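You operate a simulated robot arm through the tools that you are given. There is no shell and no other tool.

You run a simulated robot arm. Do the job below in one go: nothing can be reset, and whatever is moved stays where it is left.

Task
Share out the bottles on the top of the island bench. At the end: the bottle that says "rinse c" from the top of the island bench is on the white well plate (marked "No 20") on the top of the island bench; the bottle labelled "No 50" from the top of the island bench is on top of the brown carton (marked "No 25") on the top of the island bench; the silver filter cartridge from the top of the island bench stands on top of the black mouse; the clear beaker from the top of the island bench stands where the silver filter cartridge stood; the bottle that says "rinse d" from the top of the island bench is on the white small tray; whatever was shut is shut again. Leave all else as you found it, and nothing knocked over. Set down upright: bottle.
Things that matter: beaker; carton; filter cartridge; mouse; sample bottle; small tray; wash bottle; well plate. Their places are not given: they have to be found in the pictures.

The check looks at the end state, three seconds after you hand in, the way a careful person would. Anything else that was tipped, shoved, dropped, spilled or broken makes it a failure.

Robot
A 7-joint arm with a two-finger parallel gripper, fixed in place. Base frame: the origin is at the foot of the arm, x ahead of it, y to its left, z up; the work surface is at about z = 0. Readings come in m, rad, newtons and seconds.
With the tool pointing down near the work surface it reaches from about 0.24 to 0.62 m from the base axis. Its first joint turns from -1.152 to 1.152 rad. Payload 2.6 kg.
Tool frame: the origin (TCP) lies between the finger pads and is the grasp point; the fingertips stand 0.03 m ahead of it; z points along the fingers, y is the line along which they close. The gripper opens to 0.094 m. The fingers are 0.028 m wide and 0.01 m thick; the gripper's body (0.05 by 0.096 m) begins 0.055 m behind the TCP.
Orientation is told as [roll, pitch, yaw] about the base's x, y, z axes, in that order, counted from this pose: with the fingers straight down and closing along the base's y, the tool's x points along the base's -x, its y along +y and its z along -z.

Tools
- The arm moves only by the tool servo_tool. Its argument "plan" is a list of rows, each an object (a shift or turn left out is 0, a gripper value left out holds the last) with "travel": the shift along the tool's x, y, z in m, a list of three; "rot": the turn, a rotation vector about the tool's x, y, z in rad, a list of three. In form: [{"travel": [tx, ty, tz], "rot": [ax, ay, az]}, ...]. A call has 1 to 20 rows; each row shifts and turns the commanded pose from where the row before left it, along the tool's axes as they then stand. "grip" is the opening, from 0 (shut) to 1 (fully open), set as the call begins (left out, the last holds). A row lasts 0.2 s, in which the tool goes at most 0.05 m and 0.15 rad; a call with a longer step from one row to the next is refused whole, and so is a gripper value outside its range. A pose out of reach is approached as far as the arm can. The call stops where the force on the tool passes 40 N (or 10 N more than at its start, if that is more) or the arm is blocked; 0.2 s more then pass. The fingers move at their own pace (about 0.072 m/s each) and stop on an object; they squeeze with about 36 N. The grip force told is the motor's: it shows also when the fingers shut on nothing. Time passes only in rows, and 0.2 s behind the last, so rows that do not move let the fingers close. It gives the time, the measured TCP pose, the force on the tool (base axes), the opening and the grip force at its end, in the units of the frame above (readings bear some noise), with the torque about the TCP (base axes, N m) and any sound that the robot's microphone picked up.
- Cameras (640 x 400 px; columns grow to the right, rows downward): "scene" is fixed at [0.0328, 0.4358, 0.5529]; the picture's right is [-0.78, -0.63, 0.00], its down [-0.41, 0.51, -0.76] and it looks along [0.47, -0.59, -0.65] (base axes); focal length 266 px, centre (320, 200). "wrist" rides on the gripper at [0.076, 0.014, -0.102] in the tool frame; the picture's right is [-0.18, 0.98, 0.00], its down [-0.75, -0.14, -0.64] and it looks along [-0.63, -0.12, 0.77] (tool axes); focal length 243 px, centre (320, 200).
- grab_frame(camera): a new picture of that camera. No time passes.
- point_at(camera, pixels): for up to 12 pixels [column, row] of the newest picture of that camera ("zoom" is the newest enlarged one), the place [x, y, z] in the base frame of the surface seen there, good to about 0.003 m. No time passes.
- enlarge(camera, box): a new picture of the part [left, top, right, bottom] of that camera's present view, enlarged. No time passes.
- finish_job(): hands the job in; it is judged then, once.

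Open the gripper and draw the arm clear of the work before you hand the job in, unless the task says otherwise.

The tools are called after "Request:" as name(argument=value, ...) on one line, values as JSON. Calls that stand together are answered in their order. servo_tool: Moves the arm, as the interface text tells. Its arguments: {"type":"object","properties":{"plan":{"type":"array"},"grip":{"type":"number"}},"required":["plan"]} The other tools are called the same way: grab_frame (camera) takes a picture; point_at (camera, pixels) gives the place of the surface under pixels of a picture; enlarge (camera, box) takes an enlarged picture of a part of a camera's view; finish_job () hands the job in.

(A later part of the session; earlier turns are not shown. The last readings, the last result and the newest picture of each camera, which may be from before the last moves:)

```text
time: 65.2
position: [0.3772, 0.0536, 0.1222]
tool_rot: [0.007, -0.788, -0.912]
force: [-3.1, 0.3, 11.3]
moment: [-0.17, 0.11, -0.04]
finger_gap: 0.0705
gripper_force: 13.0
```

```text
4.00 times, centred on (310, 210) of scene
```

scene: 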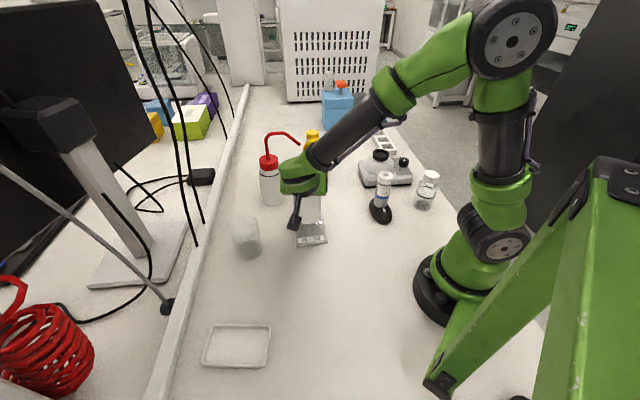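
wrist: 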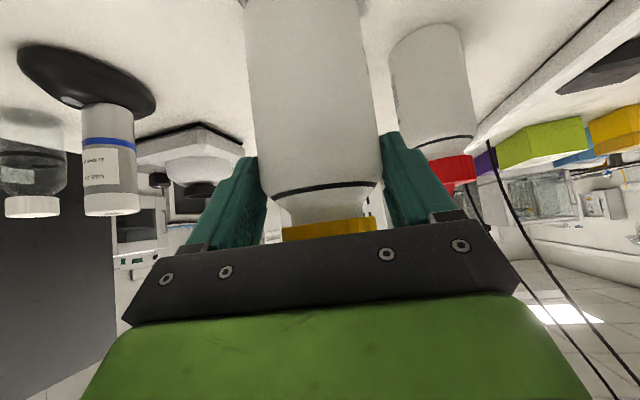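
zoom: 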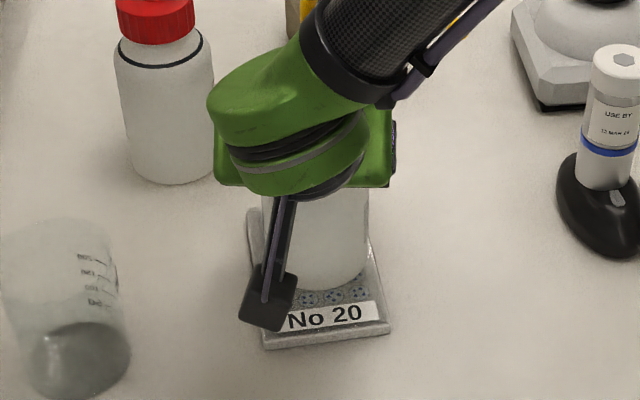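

Contact reached (force +11 N) with the bottle base well within the plate. I ease off slightly and open the fingers.

Request:
servo_tool(plan=[{"travel": [-0.0004, 0, -0.0004]}, {"travel": [0, 0, 0]}])

Request:
servo_tool(plan=[{"travel": [0, 0, 0]}, {"travel": [0, 0, 0]}, {"travel": [0, 0, 0]}], grip=1)

Request:
grab_frame(camera="wrist")

```text
time: 65.8
position: [0.3773, 0.0534, 0.1236]
tool_rot: [0.004, -0.788, -0.912]
force: [0.6, -0.1, 8.6]
moment: [-0.21, -0.36, 0.0]
finger_gap: 0.0707
gripper_force: 13.1
```

```text
time: 66.6
position: [0.376, 0.053, 0.1223]
tool_rot: [0.003, -0.788, -0.909]
force: [-0.1, -0.7, -0.5]
moment: [-0.02, 0.05, 0.0]
finger_gap: 0.0941
gripper_force: 0.0
```

```text
taken
```

wrist: 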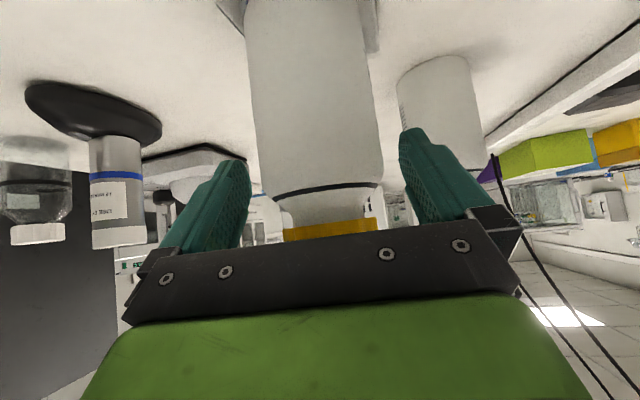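

The bottle stands on the plate. I retreat straight back along the tool axis by 0.15 m.

Request:
servo_tool(plan=[{"travel": [0, 0, -0.015]}, {"travel": [0, 0, -0.025]}, {"travel": [0, 0, -0.03]}, {"travel": [0, 0, -0.04]}, {"travel": [0, 0, -0.04]}, {"travel": [0, 0, 0]}])

Request:
grab_frame(camera="wrist")

Request:
grab_frame(camera="scene")

```text
time: 68.0
position: [0.3114, 0.136, 0.2305]
tool_rot: [0.001, -0.789, -0.91]
force: [0.0, 0.8, 0.8]
moment: [0.01, -0.02, 0.0]
finger_gap: 0.0939
gripper_force: 0.0
```

```text
taken
```

wrist: 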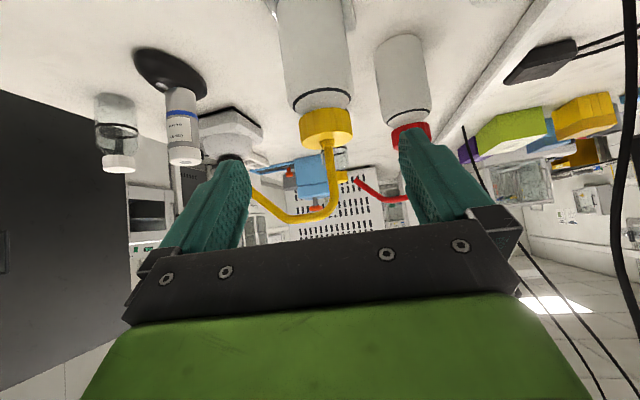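

```text
taken
```

scene: 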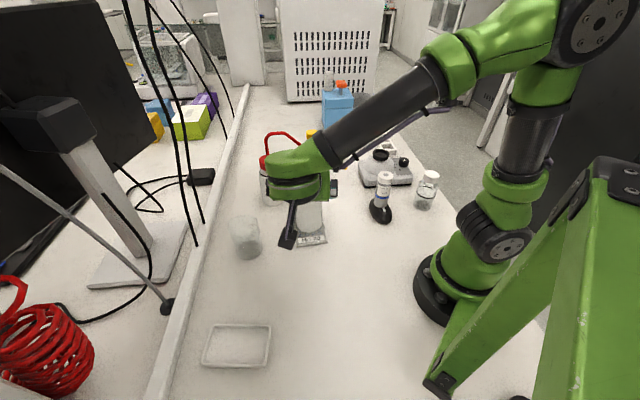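

Rinse c bottle stands on the plate. Next is the red bottle to the tray; I first measure the tray precisely in an enlarged scene view.

Request:
enlarge(camera="scene", box=[190, 310, 290, 380])

```text
5.71 times, centred on (240, 345) of scene
```

zoom: 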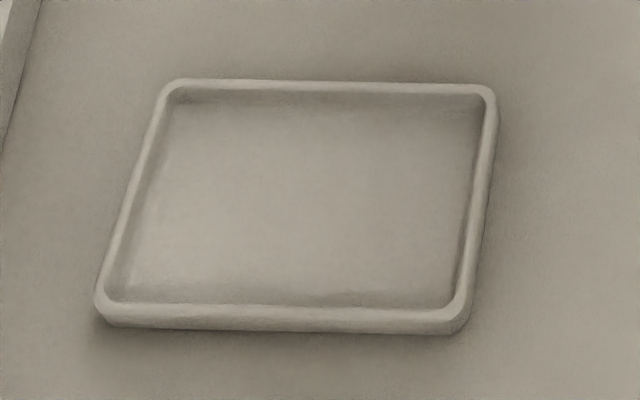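

I sample the tray's rim midpoints, corners and floor.

Request:
point_at(camera="zoom", pixels=[[330, 84], [490, 190], [290, 318], [132, 200], [175, 86], [488, 92], [460, 318], [105, 305], [300, 190], [320, 110], [280, 295], [460, 190]])

Request:
point_at(camera="zoom", pixels=[[330, 88], [486, 190], [285, 308], [138, 200], [330, 82], [495, 190], [290, 325], [126, 205], [300, 200], [200, 200], [400, 200], [300, 250]])

```text
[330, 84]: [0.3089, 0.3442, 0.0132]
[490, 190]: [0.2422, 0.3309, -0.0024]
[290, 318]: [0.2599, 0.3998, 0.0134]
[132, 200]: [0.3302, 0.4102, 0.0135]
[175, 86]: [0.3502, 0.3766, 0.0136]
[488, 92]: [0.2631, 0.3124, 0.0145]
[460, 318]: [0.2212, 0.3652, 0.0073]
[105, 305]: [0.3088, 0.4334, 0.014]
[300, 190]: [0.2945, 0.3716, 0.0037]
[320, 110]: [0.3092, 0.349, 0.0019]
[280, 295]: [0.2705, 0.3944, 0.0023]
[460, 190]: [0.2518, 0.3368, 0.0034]
```

```text
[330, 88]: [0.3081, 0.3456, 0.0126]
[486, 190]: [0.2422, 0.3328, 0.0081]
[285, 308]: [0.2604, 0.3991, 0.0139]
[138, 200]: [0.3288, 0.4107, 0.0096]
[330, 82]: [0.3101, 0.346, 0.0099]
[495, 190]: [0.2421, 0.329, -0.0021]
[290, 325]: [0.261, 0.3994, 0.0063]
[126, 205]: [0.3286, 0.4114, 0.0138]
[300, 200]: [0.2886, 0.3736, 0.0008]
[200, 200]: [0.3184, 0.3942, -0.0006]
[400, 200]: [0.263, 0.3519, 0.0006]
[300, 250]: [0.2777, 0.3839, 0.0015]
```

The tray's inner width looks close to the bottle's diameter (≈0.071), so I want an accurate view of it. I raise, level the tool, and turn toward the tray.

Request:
servo_tool(plan=[{"travel": [-0.0236, 0, -0.0235]}, {"travel": [-0.0236, 0, -0.0235]}, {"travel": [-0.0236, 0, -0.0235]}, {"rot": [0, 0.1313, 0]}, {"rot": [0, 0.1313, 0]}, {"rot": [0, 0.1313, 0]}, {"rot": [0, 0.1313, 0]}, {"rot": [0, 0.1313, 0]}, {"rot": [0, 0.1313, 0]}])

Request:
servo_tool(plan=[{"rot": [0, 0, -0.1408]}, {"rot": [0, 0, -0.1408]}, {"rot": [0, 0, -0.1408]}, {"rot": [0, 0, -0.1408]}, {"rot": [0, 0, -0.1408]}, {"rot": [0, 0, -0.1408]}, {"rot": [0, 0, -0.1408]}, {"rot": [0, 0, -0.1408]}, {"rot": [0, 0, -0.1408]}, {"rot": [0, 0, -0.1408]}, {"rot": [0, 0, -0.1408]}, {"rot": [0, 0, -0.1408]}, {"rot": [0, 0, -0.1408]}])

```text
time: 70.0
position: [0.3109, 0.1361, 0.3278]
tool_rot: [0.004, 0.004, -0.907]
force: [0.5, 0.2, 0.2]
moment: [0.01, 0.02, -0.01]
finger_gap: 0.0938
gripper_force: 0.1
```

```text
time: 72.8
position: [0.3116, 0.1361, 0.3288]
tool_rot: [0.0, -0.002, 0.924]
force: [0.0, 0.0, 0.5]
moment: [-0.01, -0.01, 0.0]
finger_gap: 0.0941
gripper_force: 0.0
```

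Now I move over toward the tray, to about (0.244,0.317,0.21), for a near-vertical view.

Request:
servo_tool(plan=[{"travel": [-0.0208, 0.0325, 0.024]}, {"travel": [-0.0208, 0.0325, 0.024]}, {"travel": [-0.0208, 0.0325, 0.024]}, {"travel": [-0.0208, 0.0325, 0.024]}, {"travel": [-0.0208, 0.0325, 0.024]}])

Request:
grab_frame(camera="wrist")

```text
time: 74.0
position: [0.2448, 0.3149, 0.2083]
tool_rot: [-0.003, -0.003, 0.924]
force: [-0.2, 0.0, 0.4]
moment: [-0.02, -0.03, -0.01]
finger_gap: 0.094
gripper_force: 0.0
```

```text
taken
```

wrist: 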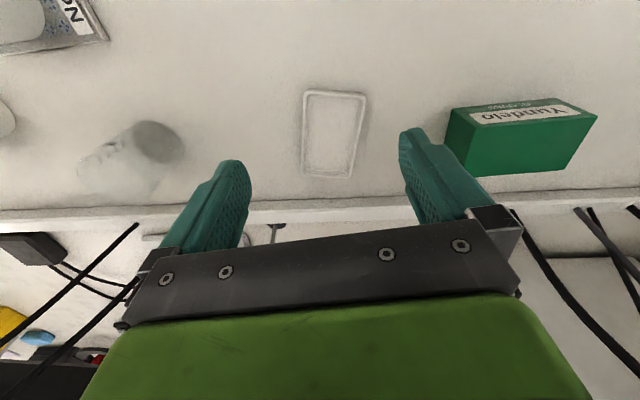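

The tray is centred at (335,133). I enlarge it for precise rim positions, and the beaker at (140,155).

Request:
enlarge(camera="wrist", box=[285, 75, 385, 195])

Request:
point_at(camera="zoom", pixels=[[220, 180], [240, 180], [250, 180], [270, 180], [400, 180], [420, 180], [428, 180], [440, 180], [320, 60], [320, 320], [330, 180], [320, 50]])

```text
3.33 times, centred on (335, 135) of wrist
```

zoom: 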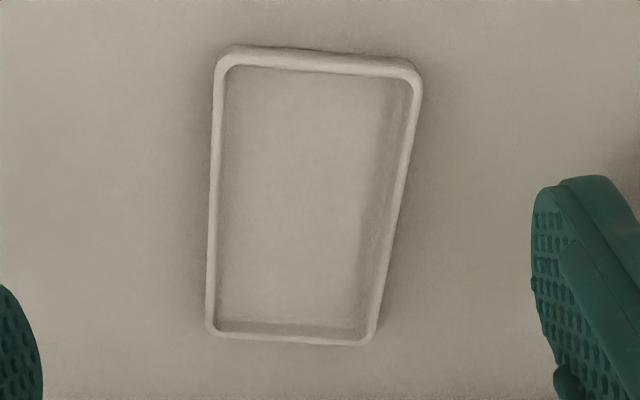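

```text
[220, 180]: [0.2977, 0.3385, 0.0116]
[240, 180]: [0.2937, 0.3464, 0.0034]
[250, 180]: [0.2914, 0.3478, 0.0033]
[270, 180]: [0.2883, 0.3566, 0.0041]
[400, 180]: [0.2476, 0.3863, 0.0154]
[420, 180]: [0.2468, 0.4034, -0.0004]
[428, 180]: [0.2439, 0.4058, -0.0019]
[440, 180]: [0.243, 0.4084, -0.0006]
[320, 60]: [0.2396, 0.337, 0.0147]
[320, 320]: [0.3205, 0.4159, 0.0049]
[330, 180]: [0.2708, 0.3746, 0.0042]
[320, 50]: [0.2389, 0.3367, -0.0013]
```

Computed tray: inner width ≈0.065, outer ≈0.073, rim top z≈0.0135, centre ≈(0.286,0.371) — the bottle (≈0.071) will rest on both rims, so I must centre it well. Now I raise and yaw back to −0.908 for the red bottle.

Request:
servo_tool(plan=[{"travel": [0, 0, -0.0405]}, {"travel": [0, 0, -0.0405]}, {"travel": [0, 0, -0.0405]}, {"rot": [0, 0, 0.1409]}, {"rot": [0, 0, 0.1409]}, {"rot": [0, 0, 0.1409]}, {"rot": [0, 0, 0.1409]}, {"rot": [0, 0, 0.1409]}, {"rot": [0, 0, 0.1409]}, {"rot": [0, 0, 0.1409]}, {"rot": [0, 0, 0.1409]}, {"rot": [0, 0, 0.1409]}, {"rot": [0, 0, 0.1409]}, {"rot": [0, 0, 0.1409]}, {"rot": [0, 0, 0.1409]}, {"rot": [0, 0, 0.1409]}])

Request:
servo_tool(plan=[{"travel": [-0.0432, 0.0089, 0]}, {"travel": [-0.0432, 0.0089, 0]}, {"travel": [-0.0432, 0.0089, 0]}, {"travel": [-0.0432, 0.0089, 0]}, {"travel": [-0.0432, 0.0089, 0]}, {"travel": [-0.0432, 0.0089, 0]}, {"travel": [-0.0432, 0.0089, 0]}, {"rot": [0, -0.1309, 0]}, {"rot": [0, -0.1309, 0]}, {"rot": [0, -0.1309, 0]}, {"rot": [0, -0.1309, 0]}, {"rot": [0, -0.1309, 0]}, {"rot": [0, -0.1309, 0]}])

Request:
grab_frame(camera="wrist")

Request:
grab_frame(camera="scene")

```text
time: 77.4
position: [0.2442, 0.3165, 0.3303]
tool_rot: [0.005, -0.001, -0.908]
force: [0.0, -1.1, -0.6]
moment: [-0.02, 0.03, -0.02]
finger_gap: 0.0939
gripper_force: 0.2
```

```text
time: 80.2
position: [0.4788, 0.118, 0.329]
tool_rot: [0.004, -0.786, -0.911]
force: [-0.5, 0.6, -0.2]
moment: [-0.03, 0.02, 0.02]
finger_gap: 0.094
gripper_force: 0.1
```

```text
taken
```

wrist: 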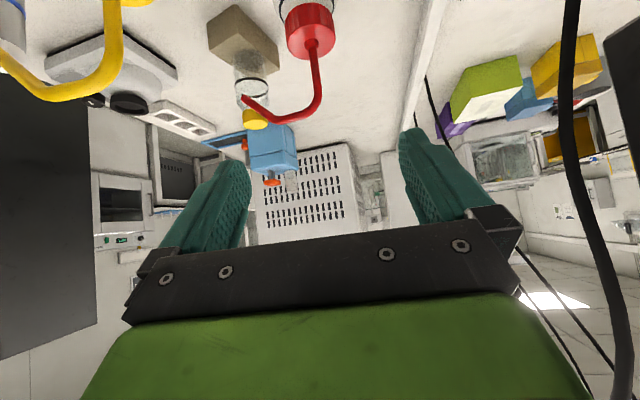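

```text
taken
```

scene: 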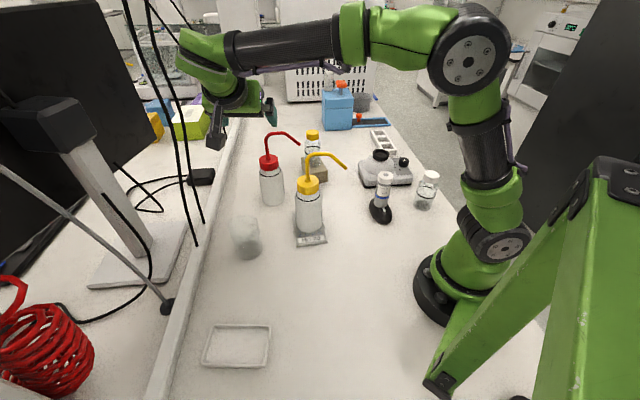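

The black hanging cables look close on the right of the wrist view, so I measure where they are before going lower.

Request:
point_at(camera="scene", pixels=[[163, 55], [170, 75], [177, 110], [182, 140], [187, 180], [192, 220], [195, 243], [204, 225], [199, 190], [191, 150], [155, 20], [180, 125]])

Request:
point_at(camera="wrist", pixels=[[570, 50], [568, 150], [590, 230], [615, 330], [625, 380], [430, 90], [440, 130], [560, 320], [310, 30], [310, 5], [245, 98], [320, 70]])

Request:
enlarge(camera="scene", box=[110, 0, 290, 260])

```text
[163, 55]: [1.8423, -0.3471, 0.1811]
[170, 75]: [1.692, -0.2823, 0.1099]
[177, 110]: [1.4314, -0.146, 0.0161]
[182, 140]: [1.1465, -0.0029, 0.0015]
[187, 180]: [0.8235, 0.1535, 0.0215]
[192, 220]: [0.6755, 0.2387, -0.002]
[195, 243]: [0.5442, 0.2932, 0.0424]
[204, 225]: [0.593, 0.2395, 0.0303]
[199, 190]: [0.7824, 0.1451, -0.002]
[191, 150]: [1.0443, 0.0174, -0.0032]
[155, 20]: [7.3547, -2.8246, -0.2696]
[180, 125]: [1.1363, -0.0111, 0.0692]
```

```text
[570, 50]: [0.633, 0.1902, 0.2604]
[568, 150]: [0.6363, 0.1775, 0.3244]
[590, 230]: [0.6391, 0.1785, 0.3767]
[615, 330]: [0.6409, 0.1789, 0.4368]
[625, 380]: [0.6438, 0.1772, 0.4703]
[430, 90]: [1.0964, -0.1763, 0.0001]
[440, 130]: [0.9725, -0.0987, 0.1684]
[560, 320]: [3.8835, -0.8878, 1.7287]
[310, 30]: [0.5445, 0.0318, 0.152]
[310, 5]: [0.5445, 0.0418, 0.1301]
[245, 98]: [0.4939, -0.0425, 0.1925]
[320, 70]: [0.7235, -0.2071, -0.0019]
```

```text
1.54 times, centred on (200, 130) of scene
```

zoom: 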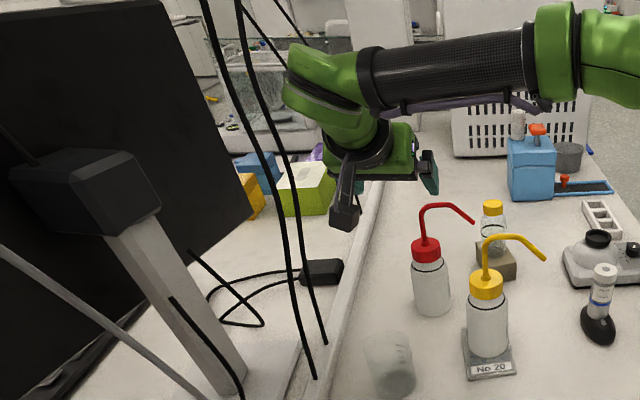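

Cables are around (0.59–0.64, 0.18–0.24) — ≥0.13 m from the planned grasp. Red bottle axis refined to ≈(0.553,0.0195). I descend to the pre-grasp point 0.10 m back along the tool axis.

Request:
servo_tool(plan=[{"travel": [0.0187, -0.0004, 0.0337]}, {"travel": [0.0187, -0.0004, 0.0337]}, {"travel": [0.0187, -0.0004, 0.0337]}, {"travel": [0.0187, -0.0004, 0.0337]}, {"travel": [0, 0, 0]}])

Request:
grab_frame(camera="wrist")

Request:
grab_frame(camera="scene")

```text
time: 81.4
position: [0.5049, 0.0838, 0.1789]
tool_rot: [0.005, -0.785, -0.911]
force: [0.5, -0.2, 0.6]
moment: [-0.04, 0.0, -0.01]
finger_gap: 0.0937
gripper_force: 0.1
```

```text
taken
```

wrist: 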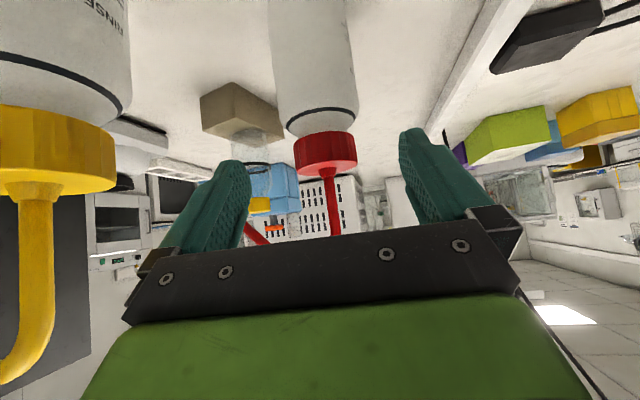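

```text
taken
```

scene: 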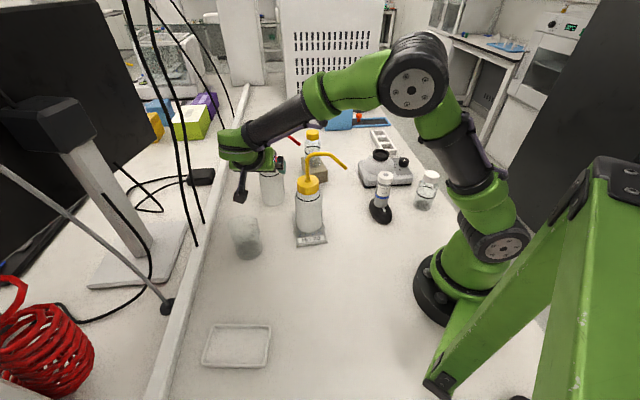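

The red bottle is centred (u≈319) between the fingers. I advance 0.06 m and check.

Request:
servo_tool(plan=[{"travel": [0, 0, 0.02]}, {"travel": [0, 0, 0.02]}, {"travel": [0, 0, 0.02]}, {"travel": [0, 0, 0]}])

Request:
grab_frame(camera="wrist")

```text
time: 82.4
position: [0.5311, 0.0499, 0.1394]
tool_rot: [0.004, -0.785, -0.91]
force: [0.0, -0.3, 0.2]
moment: [0.02, 0.02, -0.04]
finger_gap: 0.0942
gripper_force: 0.1
```

```text
taken
```

wrist: 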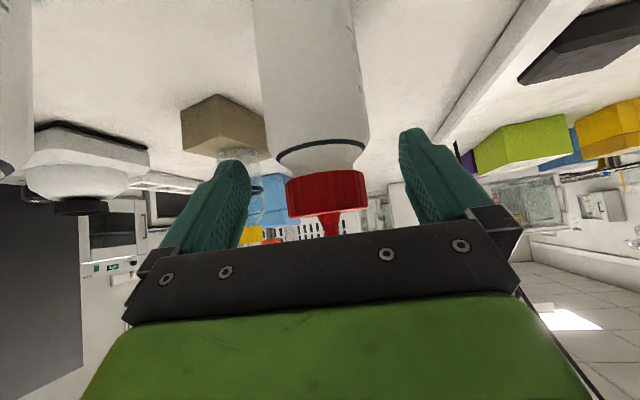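

Alignment stays good (bottle at u≈318). I advance the final 0.037 m, then close the fingers.

Request:
servo_tool(plan=[{"travel": [0, 0, 0.013]}, {"travel": [0, 0, 0.013]}, {"travel": [0, 0, 0.011]}, {"travel": [0, 0, 0]}])

Request:
grab_frame(camera="wrist")

Request:
servo_tool(plan=[{"travel": [0, 0, 0]}, {"travel": [0, 0, 0]}, {"travel": [0, 0, 0]}, {"travel": [0, 0, 0]}, {"travel": [0, 0, 0]}], grip=0)

Request:
grab_frame(camera="wrist")

```text
time: 83.4
position: [0.5482, 0.03, 0.1136]
tool_rot: [0.001, -0.786, -0.911]
force: [-0.6, -0.6, -0.1]
moment: [0.02, 0.0, -0.01]
finger_gap: 0.0941
gripper_force: 0.0
```

```text
taken
```

wrist: 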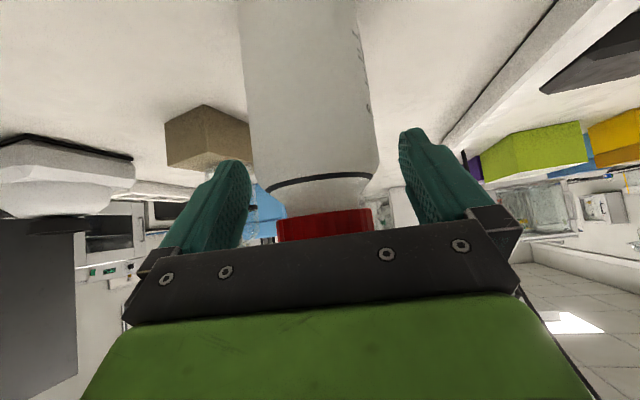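

```text
time: 84.6
position: [0.5485, 0.03, 0.1142]
tool_rot: [0.004, -0.786, -0.91]
force: [0.4, -1.3, -0.7]
moment: [-0.1, 0.07, 0.04]
finger_gap: 0.0705
gripper_force: 13.1
```

```text
taken
```

wrist: 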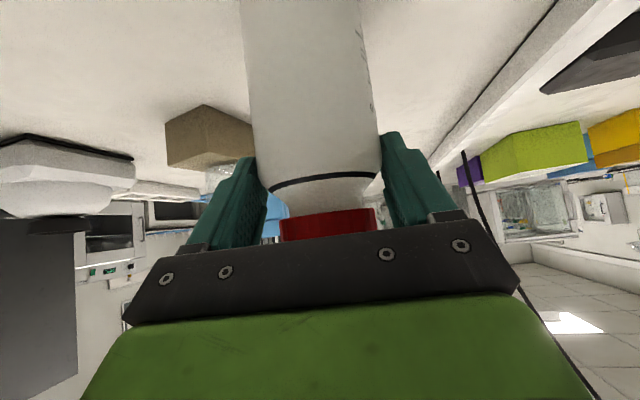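

Gap 0.0705 m and 13 N, same as for the yellow bottle. I lift 2.5 cm and check for slip.

Request:
servo_tool(plan=[{"travel": [-0.0035, 0, -0.0035]}, {"travel": [-0.0071, 0, -0.0071]}, {"travel": [-0.0071, 0, -0.0071]}, {"travel": [0, 0, 0]}])

Request:
grab_frame(camera="wrist")

Request:
enlarge(camera="scene", box=[210, 100, 350, 260])

```text
time: 85.6
position: [0.5482, 0.0299, 0.1378]
tool_rot: [0.004, -0.785, -0.908]
force: [0.6, 0.0, -4.7]
moment: [0.03, 0.06, 0.01]
finger_gap: 0.0704
gripper_force: 13.0
```

```text
taken
```

wrist: 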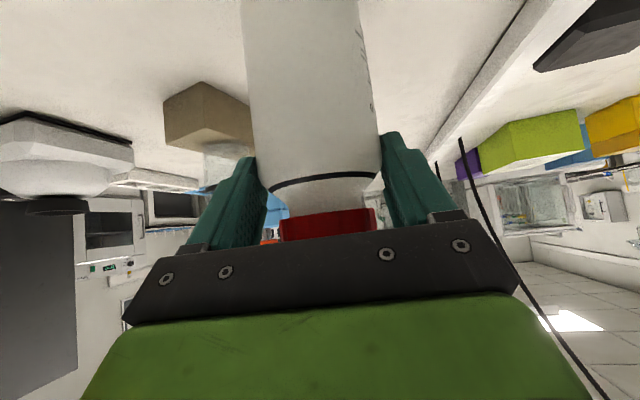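

```text
2.50 times, centred on (280, 180) of scene
```

zoom: 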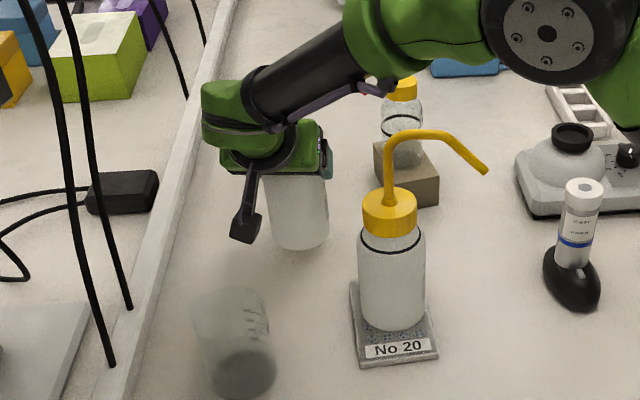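

Held securely. I lift to TCP z≈0.265 (bottle bottom ≈0.15, above the 0.105 m beaker) and carry back to about (0.36,0.27).

Request:
servo_tool(plan=[{"travel": [-0.0225, 0, -0.0225]}, {"travel": [-0.0225, 0, -0.0225]}, {"travel": [-0.0225, 0, -0.0225]}, {"travel": [-0.0225, 0, -0.0225]}, {"travel": [0, 0, 0]}])

Request:
servo_tool(plan=[{"travel": [0.0308, 0, -0.0308]}, {"travel": [0.0308, 0, -0.0308]}, {"travel": [0.0308, 0, -0.0308]}, {"travel": [0.0308, 0, -0.0308]}, {"travel": [0.0308, 0, -0.0308]}, {"travel": [0.0308, 0, -0.0308]}, {"travel": [0.0308, 0, -0.0308]}, {"travel": [0, 0, 0]}])

Request:
grab_frame(camera="scene")

Request:
grab_frame(camera="wrist")

```text
time: 86.8
position: [0.5463, 0.0307, 0.2663]
tool_rot: [0.004, -0.786, -0.908]
force: [-0.1, -0.9, -4.3]
moment: [0.02, 0.06, 0.02]
finger_gap: 0.0702
gripper_force: 12.8
```

```text
time: 88.6
position: [0.3575, 0.2698, 0.2639]
tool_rot: [0.003, -0.785, -0.911]
force: [-0.3, -0.3, -4.8]
moment: [0.06, 0.04, 0.03]
finger_gap: 0.0706
gripper_force: 12.8
```

```text
taken
```

scene: 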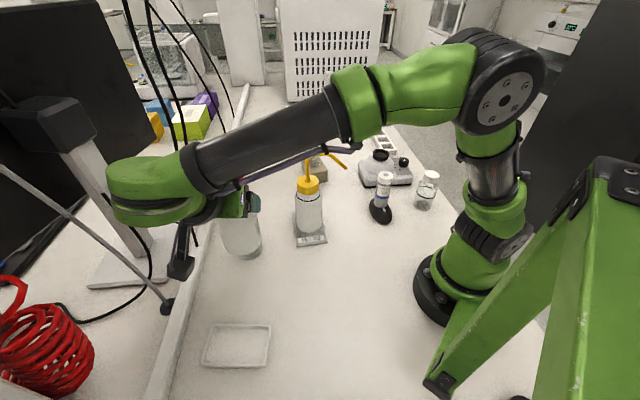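

```text
taken
```

wrist: 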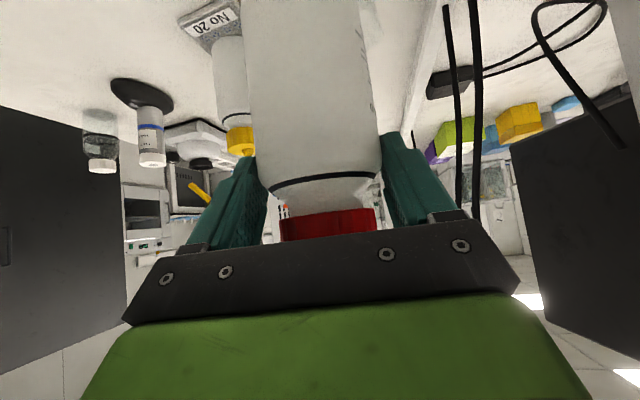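

I rotate the held bottle about the vertical by +1.641 rad so my heading matches the tray's long axis (0.73 rad); the tray's narrow direction then lies along the finger line.

Request:
servo_tool(plan=[{"rot": [-0.0967, 0, -0.0967]}, {"rot": [-0.0967, 0, -0.0967]}, {"rot": [-0.0967, 0, -0.0967]}, {"rot": [-0.0967, 0, -0.0967]}, {"rot": [-0.0967, 0, -0.0967]}, {"rot": [-0.0967, 0, -0.0967]}, {"travel": [0, 0, 0]}])

Request:
grab_frame(camera="scene")

```text
time: 90.2
position: [0.3588, 0.269, 0.2659]
tool_rot: [0.002, -0.787, -0.088]
force: [-0.6, 0.3, -4.2]
moment: [0.0, 0.06, -0.02]
finger_gap: 0.0704
gripper_force: 12.7
```

```text
taken
```

scene: 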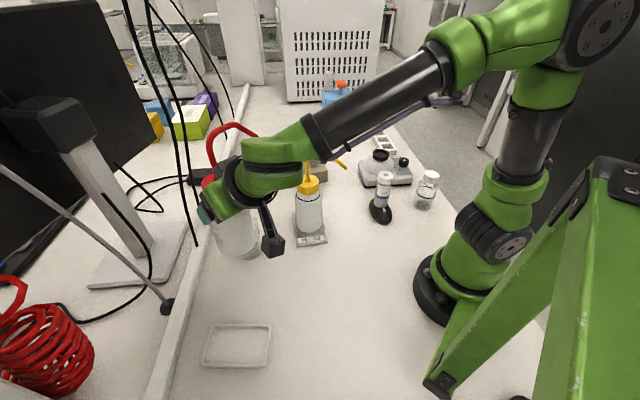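

The rotation is proceeding cleanly; I continue the second half.

Request:
servo_tool(plan=[{"rot": [-0.0967, 0, -0.0967]}, {"rot": [-0.0967, 0, -0.0967]}, {"rot": [-0.0967, 0, -0.0967]}, {"rot": [-0.0967, 0, -0.0967]}, {"rot": [-0.0967, 0, -0.0967]}, {"rot": [-0.0967, 0, -0.0967]}, {"travel": [0, 0, 0]}])

Request:
grab_frame(camera="scene")

Request:
grab_frame(camera="wrist")

```text
time: 91.8
position: [0.36, 0.269, 0.2656]
tool_rot: [0.0, -0.788, 0.733]
force: [-0.5, 0.1, -3.9]
moment: [-0.03, 0.05, 0.05]
finger_gap: 0.0706
gripper_force: 12.6
```

```text
taken
```

scene: 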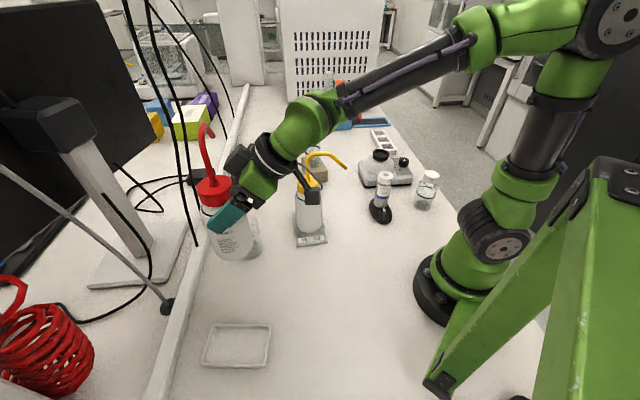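

```text
taken
```

wrist: 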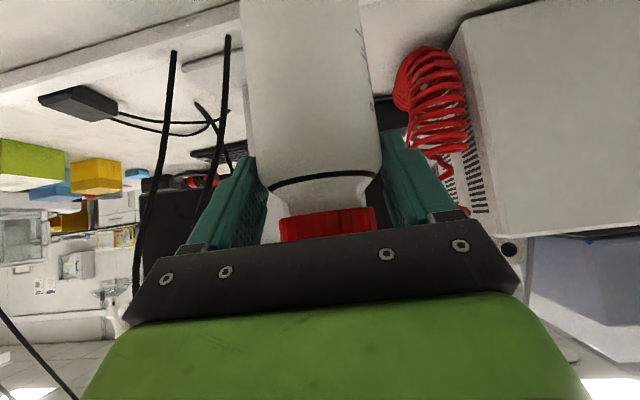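

Orientation is right (yaw 0.733, tilt 0.788). I move sideways so the bottle is above the tray and descend to ≈2 cm above the rims, then check in the scene view.

Request:
servo_tool(plan=[{"travel": [-0.0009, 0.0417, 0.0009]}, {"travel": [-0.0009, 0.0417, 0.0009]}, {"travel": [-0.001, 0.0418, 0.001]}, {"travel": [0, 0, 0]}])

Request:
grab_frame(camera="scene")

Request:
grab_frame(camera="wrist")

```text
time: 92.8
position: [0.2768, 0.3669, 0.2664]
tool_rot: [0.0, -0.786, 0.735]
force: [-0.1, -0.1, -4.7]
moment: [0.0, 0.03, 0.02]
finger_gap: 0.0704
gripper_force: 12.8
```

```text
taken
```

scene: 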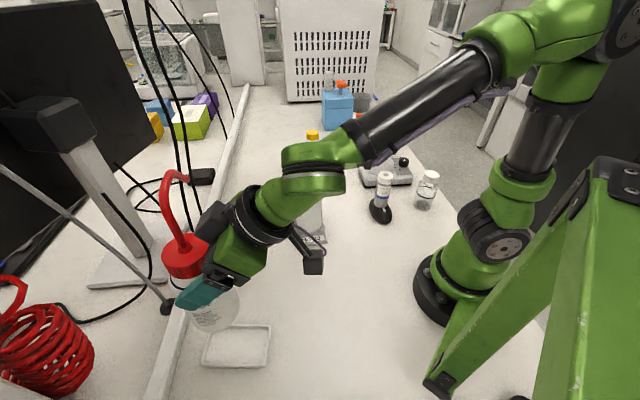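

```text
taken
```

wrist: 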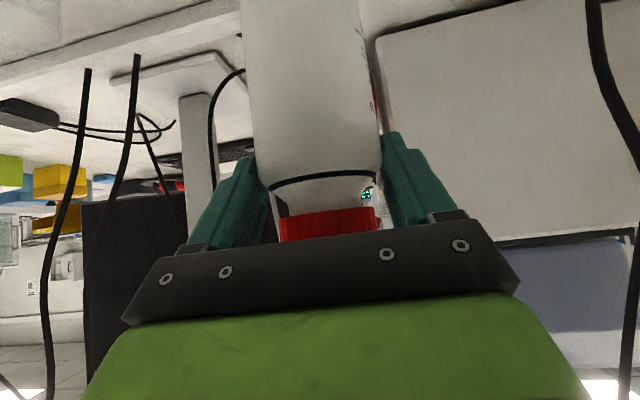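

A thin grey rod runs in the picture from (0,170) to (165,305); I check its distance from the bottle before descending.

Request:
point_at(camera="scene", pixels=[[30, 192], [60, 217], [90, 243], [120, 268], [145, 288], [160, 300], [185, 205], [175, 180], [182, 255], [210, 325], [215, 310], [190, 180]])

Request:
enlarge(camera="scene", box=[130, 150, 330, 380])

```text
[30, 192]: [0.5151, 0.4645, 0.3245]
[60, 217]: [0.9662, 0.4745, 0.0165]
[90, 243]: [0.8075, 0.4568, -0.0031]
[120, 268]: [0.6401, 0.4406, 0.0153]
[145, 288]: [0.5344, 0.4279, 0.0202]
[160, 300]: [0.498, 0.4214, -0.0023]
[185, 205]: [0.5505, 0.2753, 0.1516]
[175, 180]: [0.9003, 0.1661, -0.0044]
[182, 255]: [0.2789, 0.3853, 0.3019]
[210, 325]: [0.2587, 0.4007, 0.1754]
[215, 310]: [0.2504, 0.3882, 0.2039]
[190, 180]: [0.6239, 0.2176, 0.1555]
```

```text
1.74 times, centred on (230, 265) of scene
```

zoom: 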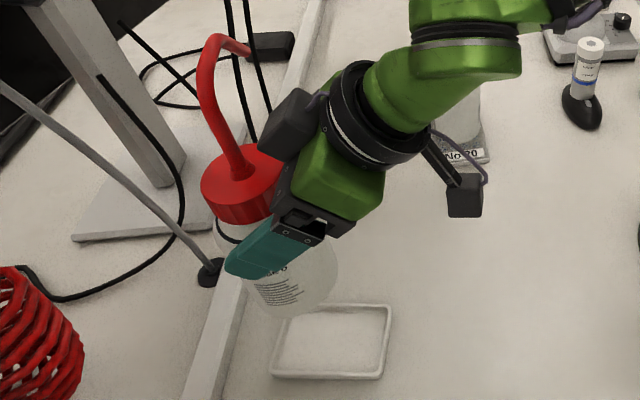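

The rod is at x≈0.47–0.52, far from the bottle. I descend 0.115 m to ≈2 cm above the tray rims.

Request:
servo_tool(plan=[{"travel": [0.0204, 0, 0.0203]}, {"travel": [0.0204, 0, 0.0203]}, {"travel": [0.0204, 0, 0.0203]}, {"travel": [0.0204, 0, 0.0203]}, {"travel": [0, 0, 0]}])

Request:
grab_frame(camera="scene")

Request:
enlarge(camera="scene", box=[190, 290, 290, 380])

Request:
grab_frame(camera="wrist")

```text
time: 94.0
position: [0.2771, 0.3666, 0.1485]
tool_rot: [-0.001, -0.788, 0.732]
force: [0.4, -0.8, -3.6]
moment: [-0.06, 0.02, 0.03]
finger_gap: 0.0701
gripper_force: 13.4
```

```text
taken
```

scene: 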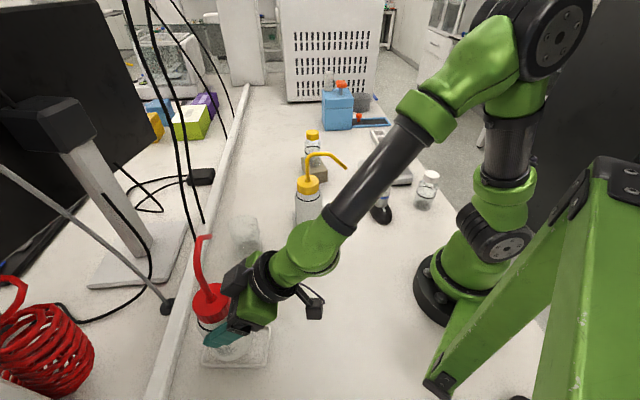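

```text
4.44 times, centred on (240, 335) of scene
```

zoom: 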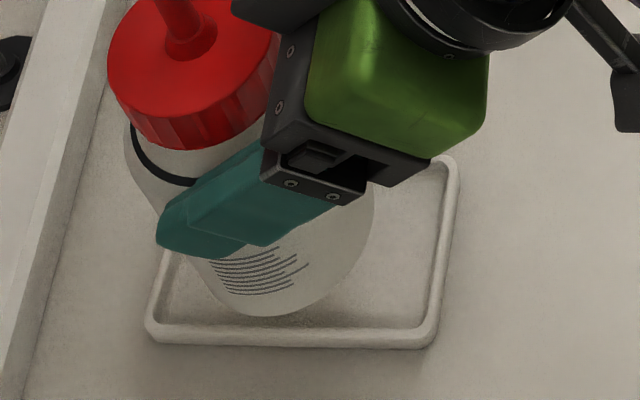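

```text
taken
```

wrist: 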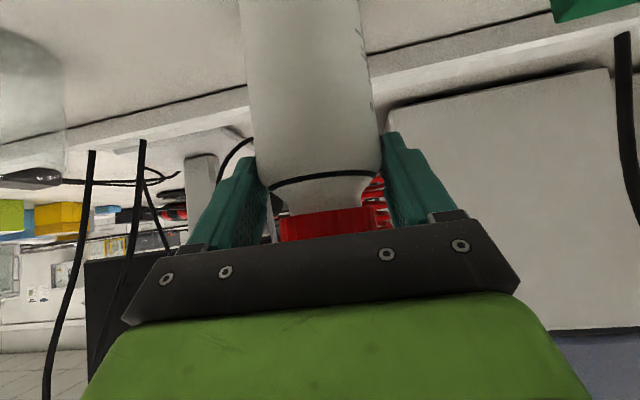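

By the same camera geometry the bottle is ≈1.6 mm off the tray's centreline (tool +y side). I correct −1.6 mm in tool y and lower to ≈3 mm above the rims.

Request:
servo_tool(plan=[{"travel": [0.0058, -0.0016, 0.0058]}, {"travel": [0.0042, 0, 0.0042]}, {"travel": [0, 0, 0]}])

Request:
enlarge(camera="scene", box=[195, 310, 285, 380])

Request:
grab_frame(camera="scene")

```text
time: 94.8
position: [0.2777, 0.3635, 0.136]
tool_rot: [0.001, -0.787, 0.732]
force: [-0.9, -0.7, -3.6]
moment: [-0.07, 0.05, -0.01]
finger_gap: 0.0704
gripper_force: 12.7
```

```text
5.71 times, centred on (240, 345) of scene
```

zoom: 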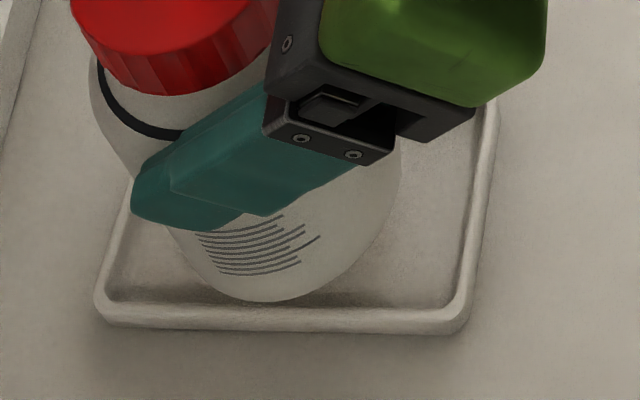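

```text
taken
```

scene: 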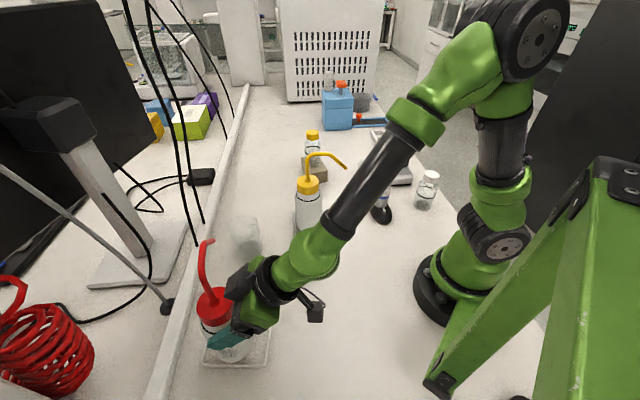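

The bottle is now centred on the tray within ≈1 mm by both cameras. I lower in small steps until the rims take the weight.

Request:
servo_tool(plan=[{"travel": [0.0021, -0.0005, 0.0021]}, {"travel": [0.0007, 0, 0.0007]}, {"travel": [0, 0, 0]}])

Request:
servo_tool(plan=[{"travel": [0.0007, 0, 0.0007]}, {"travel": [0, 0, 0]}])

Request:
servo_tool(plan=[{"travel": [0.0007, 0, 0.0007]}, {"travel": [0, 0, 0]}])

Request:
servo_tool(plan=[{"travel": [0.0007, 0, 0.0007]}, {"travel": [0, 0, 0]}])

```text
time: 95.6
position: [0.2797, 0.3627, 0.1321]
tool_rot: [0.0, -0.787, 0.735]
force: [-0.3, -0.1, -3.3]
moment: [-0.06, 0.01, 0.0]
finger_gap: 0.0705
gripper_force: 13.0
```

```text
time: 96.2
position: [0.2795, 0.3636, 0.1314]
tool_rot: [0.0, -0.788, 0.734]
force: [0.4, 0.3, -3.5]
moment: [-0.05, 0.04, -0.01]
finger_gap: 0.0705
gripper_force: 13.3
```

```text
time: 96.8
position: [0.2797, 0.3627, 0.1306]
tool_rot: [0.0, -0.787, 0.734]
force: [-0.5, -0.3, -3.8]
moment: [-0.02, 0.04, 0.01]
finger_gap: 0.0706
gripper_force: 12.9
```

```text
time: 97.4
position: [0.2793, 0.3637, 0.1296]
tool_rot: [0.0, -0.79, 0.734]
force: [-0.7, 0.4, -2.7]
moment: [-0.03, 0.07, 0.0]
finger_gap: 0.0705
gripper_force: 13.4
```

No contact yet at z≈0.1296; I continue in 1 mm steps.

Request:
servo_tool(plan=[{"travel": [0.0007, 0, 0.0007]}, {"travel": [0, 0, 0]}])

Request:
servo_tool(plan=[{"travel": [0.0007, 0, 0.0007]}, {"travel": [0, 0, 0]}])

Request:
enlarge(camera="scene", box=[195, 310, 285, 380])

```text
time: 98.0
position: [0.2798, 0.3627, 0.1296]
tool_rot: [0.001, -0.789, 0.734]
force: [-1.3, 0.4, -1.5]
moment: [0.04, 0.05, 0.02]
finger_gap: 0.0703
gripper_force: 12.9
```

```text
time: 98.6
position: [0.2805, 0.3633, 0.1282]
tool_rot: [-0.001, -0.79, 0.732]
force: [-1.6, -1.8, 8.3]
moment: [-0.06, 0.03, 0.04]
finger_gap: 0.0703
gripper_force: 12.9
```

```text
5.71 times, centred on (240, 345) of scene
```

zoom: 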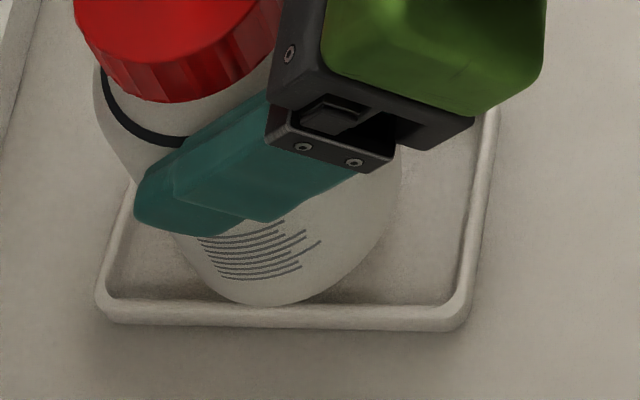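

Contact at z≈0.1285 (force +8 N), i.e. the base is at rim-top height. I open only slightly (gap ≈0.076) to see whether the bottle stays upright.

Request:
servo_tool(plan=[{"travel": [-0.0002, 0, -0.0002]}, {"travel": [0, 0, 0]}])

Request:
servo_tool(plan=[{"travel": [0, 0, 0]}, {"travel": [0, 0, 0]}, {"travel": [0, 0, 0]}, {"travel": [0, 0, 0]}], grip=0.8)

Request:
enlarge(camera="scene", box=[195, 310, 285, 380])

Request:
grab_frame(camera="wrist")

```text
time: 99.2
position: [0.2804, 0.3635, 0.1281]
tool_rot: [0.0, -0.789, 0.733]
force: [0.6, 1.0, 8.9]
moment: [0.19, -0.24, -0.02]
finger_gap: 0.0703
gripper_force: 12.7
```

```text
time: 100.2
position: [0.2809, 0.3639, 0.1274]
tool_rot: [-0.001, -0.787, 0.734]
force: [-0.6, 0.9, 0.4]
moment: [0.0, 0.02, 0.0]
finger_gap: 0.0752
gripper_force: 0.1
```

```text
5.71 times, centred on (240, 345) of scene
```

zoom: 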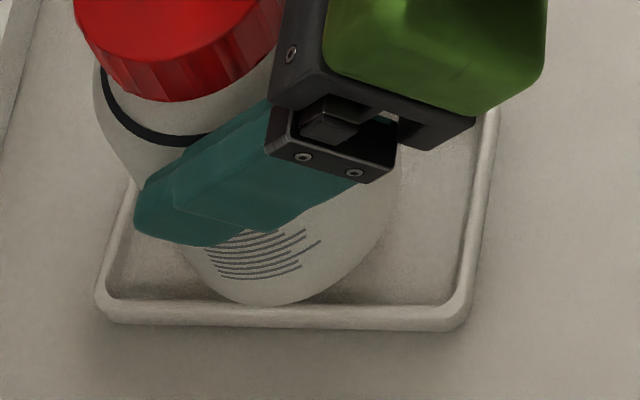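

```text
taken
```

wrist: 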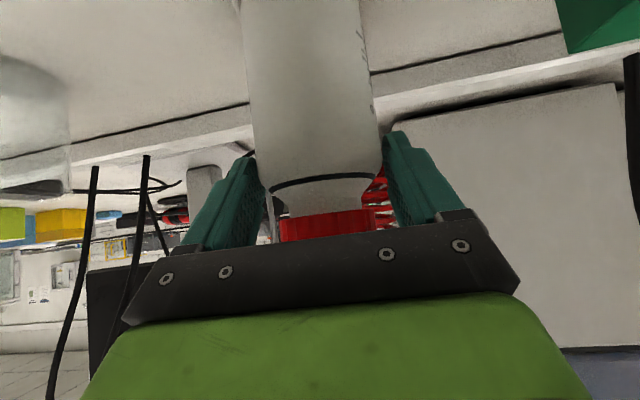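

The bottle hasn't moved (label and cap at the same pixels) with no finger load. I open fully, wait a second, and check again.

Request:
servo_tool(plan=[{"travel": [0, 0, 0]}, {"travel": [0, 0, 0]}, {"travel": [0, 0, 0]}, {"travel": [0, 0, 0]}, {"travel": [0, 0, 0]}], grip=1)

Request:
enlarge(camera="scene", box=[195, 310, 285, 380])

Request:
grab_frame(camera="wrist")

```text
time: 101.4
position: [0.28, 0.3636, 0.1292]
tool_rot: [0.0, -0.786, 0.733]
force: [-0.8, 0.6, 0.2]
moment: [0.01, -0.02, -0.01]
finger_gap: 0.0943
gripper_force: 0.0
```

```text
5.71 times, centred on (240, 345) of scene
```

zoom: 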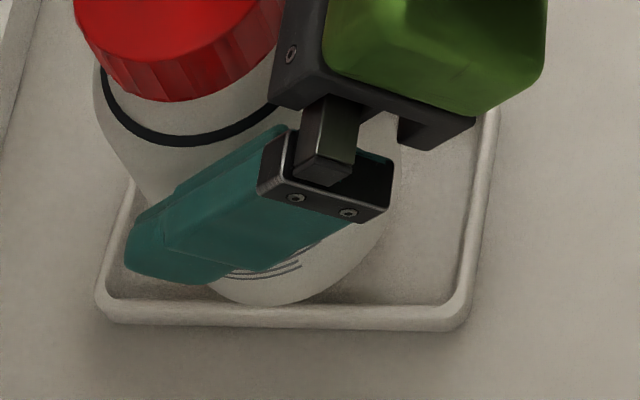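

```text
taken
```

wrist: 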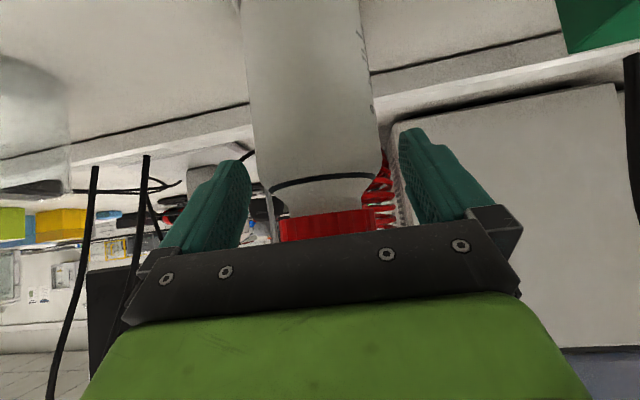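

The bottle stands steadily on the tray. I retreat 0.09 m along the tool axis and then rise vertically.

Request:
servo_tool(plan=[{"travel": [0, 0, -0.015]}, {"travel": [0, 0, -0.025]}, {"travel": [0, 0, -0.025]}, {"travel": [0, 0, -0.025]}, {"travel": [-0.0283, 0, -0.0282]}, {"travel": [-0.0283, 0, -0.0282]}, {"travel": [-0.0283, 0, -0.0282]}, {"travel": [0, 0, 0]}])

Request:
grab_frame(camera="scene")

Request:
enlarge(camera="scene", box=[160, 220, 300, 380])

```text
time: 103.2
position: [0.2322, 0.3186, 0.312]
tool_rot: [0.001, -0.787, 0.732]
force: [0.0, 0.4, 1.1]
moment: [-0.04, 0.0, 0.01]
finger_gap: 0.0938
gripper_force: 0.1
```

```text
taken
```

scene: 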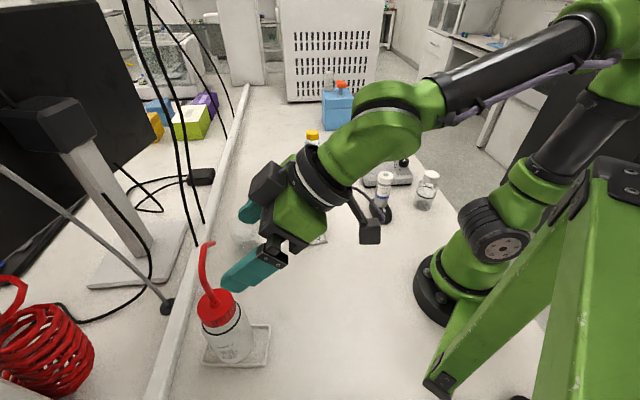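

```text
2.50 times, centred on (230, 300) of scene
```

zoom: 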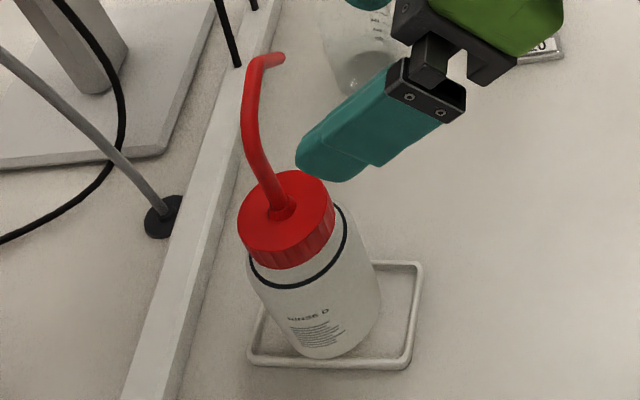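

Rinse d stands upright on the tray. Last item: the beaker. I raise a bit, level the tool, and move to view the beaker from above at about (0.40,0.17,0.33).

Request:
servo_tool(plan=[{"travel": [-0.0141, 0, -0.0141]}, {"rot": [0, 0.1312, 0]}, {"rot": [0, 0.1312, 0]}, {"rot": [0, 0.1312, 0]}, {"rot": [0, 0.1312, 0]}, {"rot": [0, 0.1312, 0]}, {"rot": [0, 0.1312, 0]}, {"travel": [-0.005, -0.0446, 0]}, {"travel": [-0.005, -0.0446, 0]}, {"travel": [-0.005, -0.0446, 0]}, {"travel": [-0.005, -0.0446, 0]}, {"travel": [-0.005, -0.0446, 0]}, {"travel": [0, 0, 0]}])

Request:
grab_frame(camera="wrist")

Request:
grab_frame(camera="scene")

```text
time: 106.0
position: [0.4022, 0.1707, 0.3334]
tool_rot: [-0.001, 0.002, 0.733]
force: [0.5, -0.6, -0.9]
moment: [0.0, -0.01, 0.01]
finger_gap: 0.0938
gripper_force: 0.2
```

```text
taken
```

wrist: 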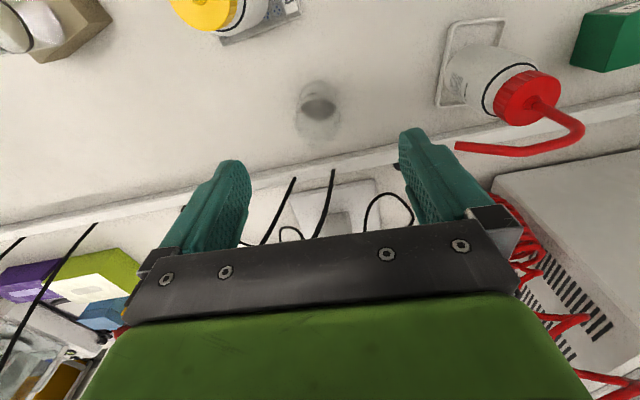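

```text
taken
```

scene: 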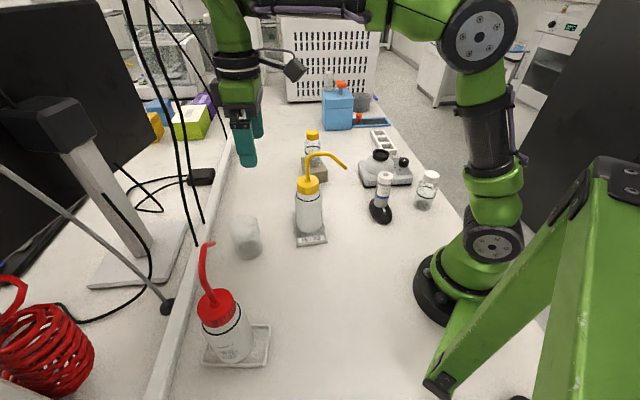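

The beaker is at about (318,110) in the wrist view. I enlarge it for rim/base positions.

Request:
enlarge(camera="wrist", box=[270, 60, 370, 170])

Request:
enlarge(camera="scene", box=[215, 200, 285, 270])

```text
3.64 times, centred on (320, 115) of wrist
```

zoom: 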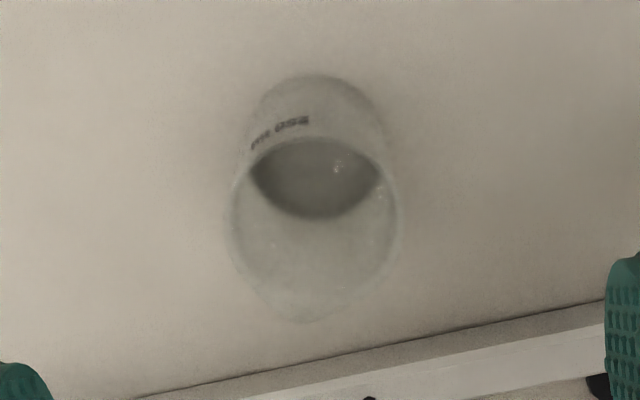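

```text
5.71 times, centred on (250, 235) of scene
```

zoom: 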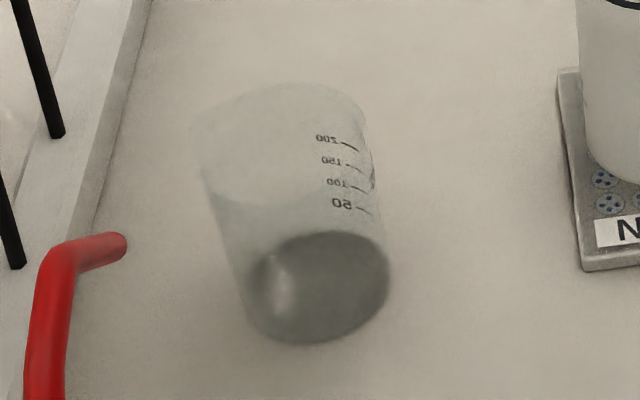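

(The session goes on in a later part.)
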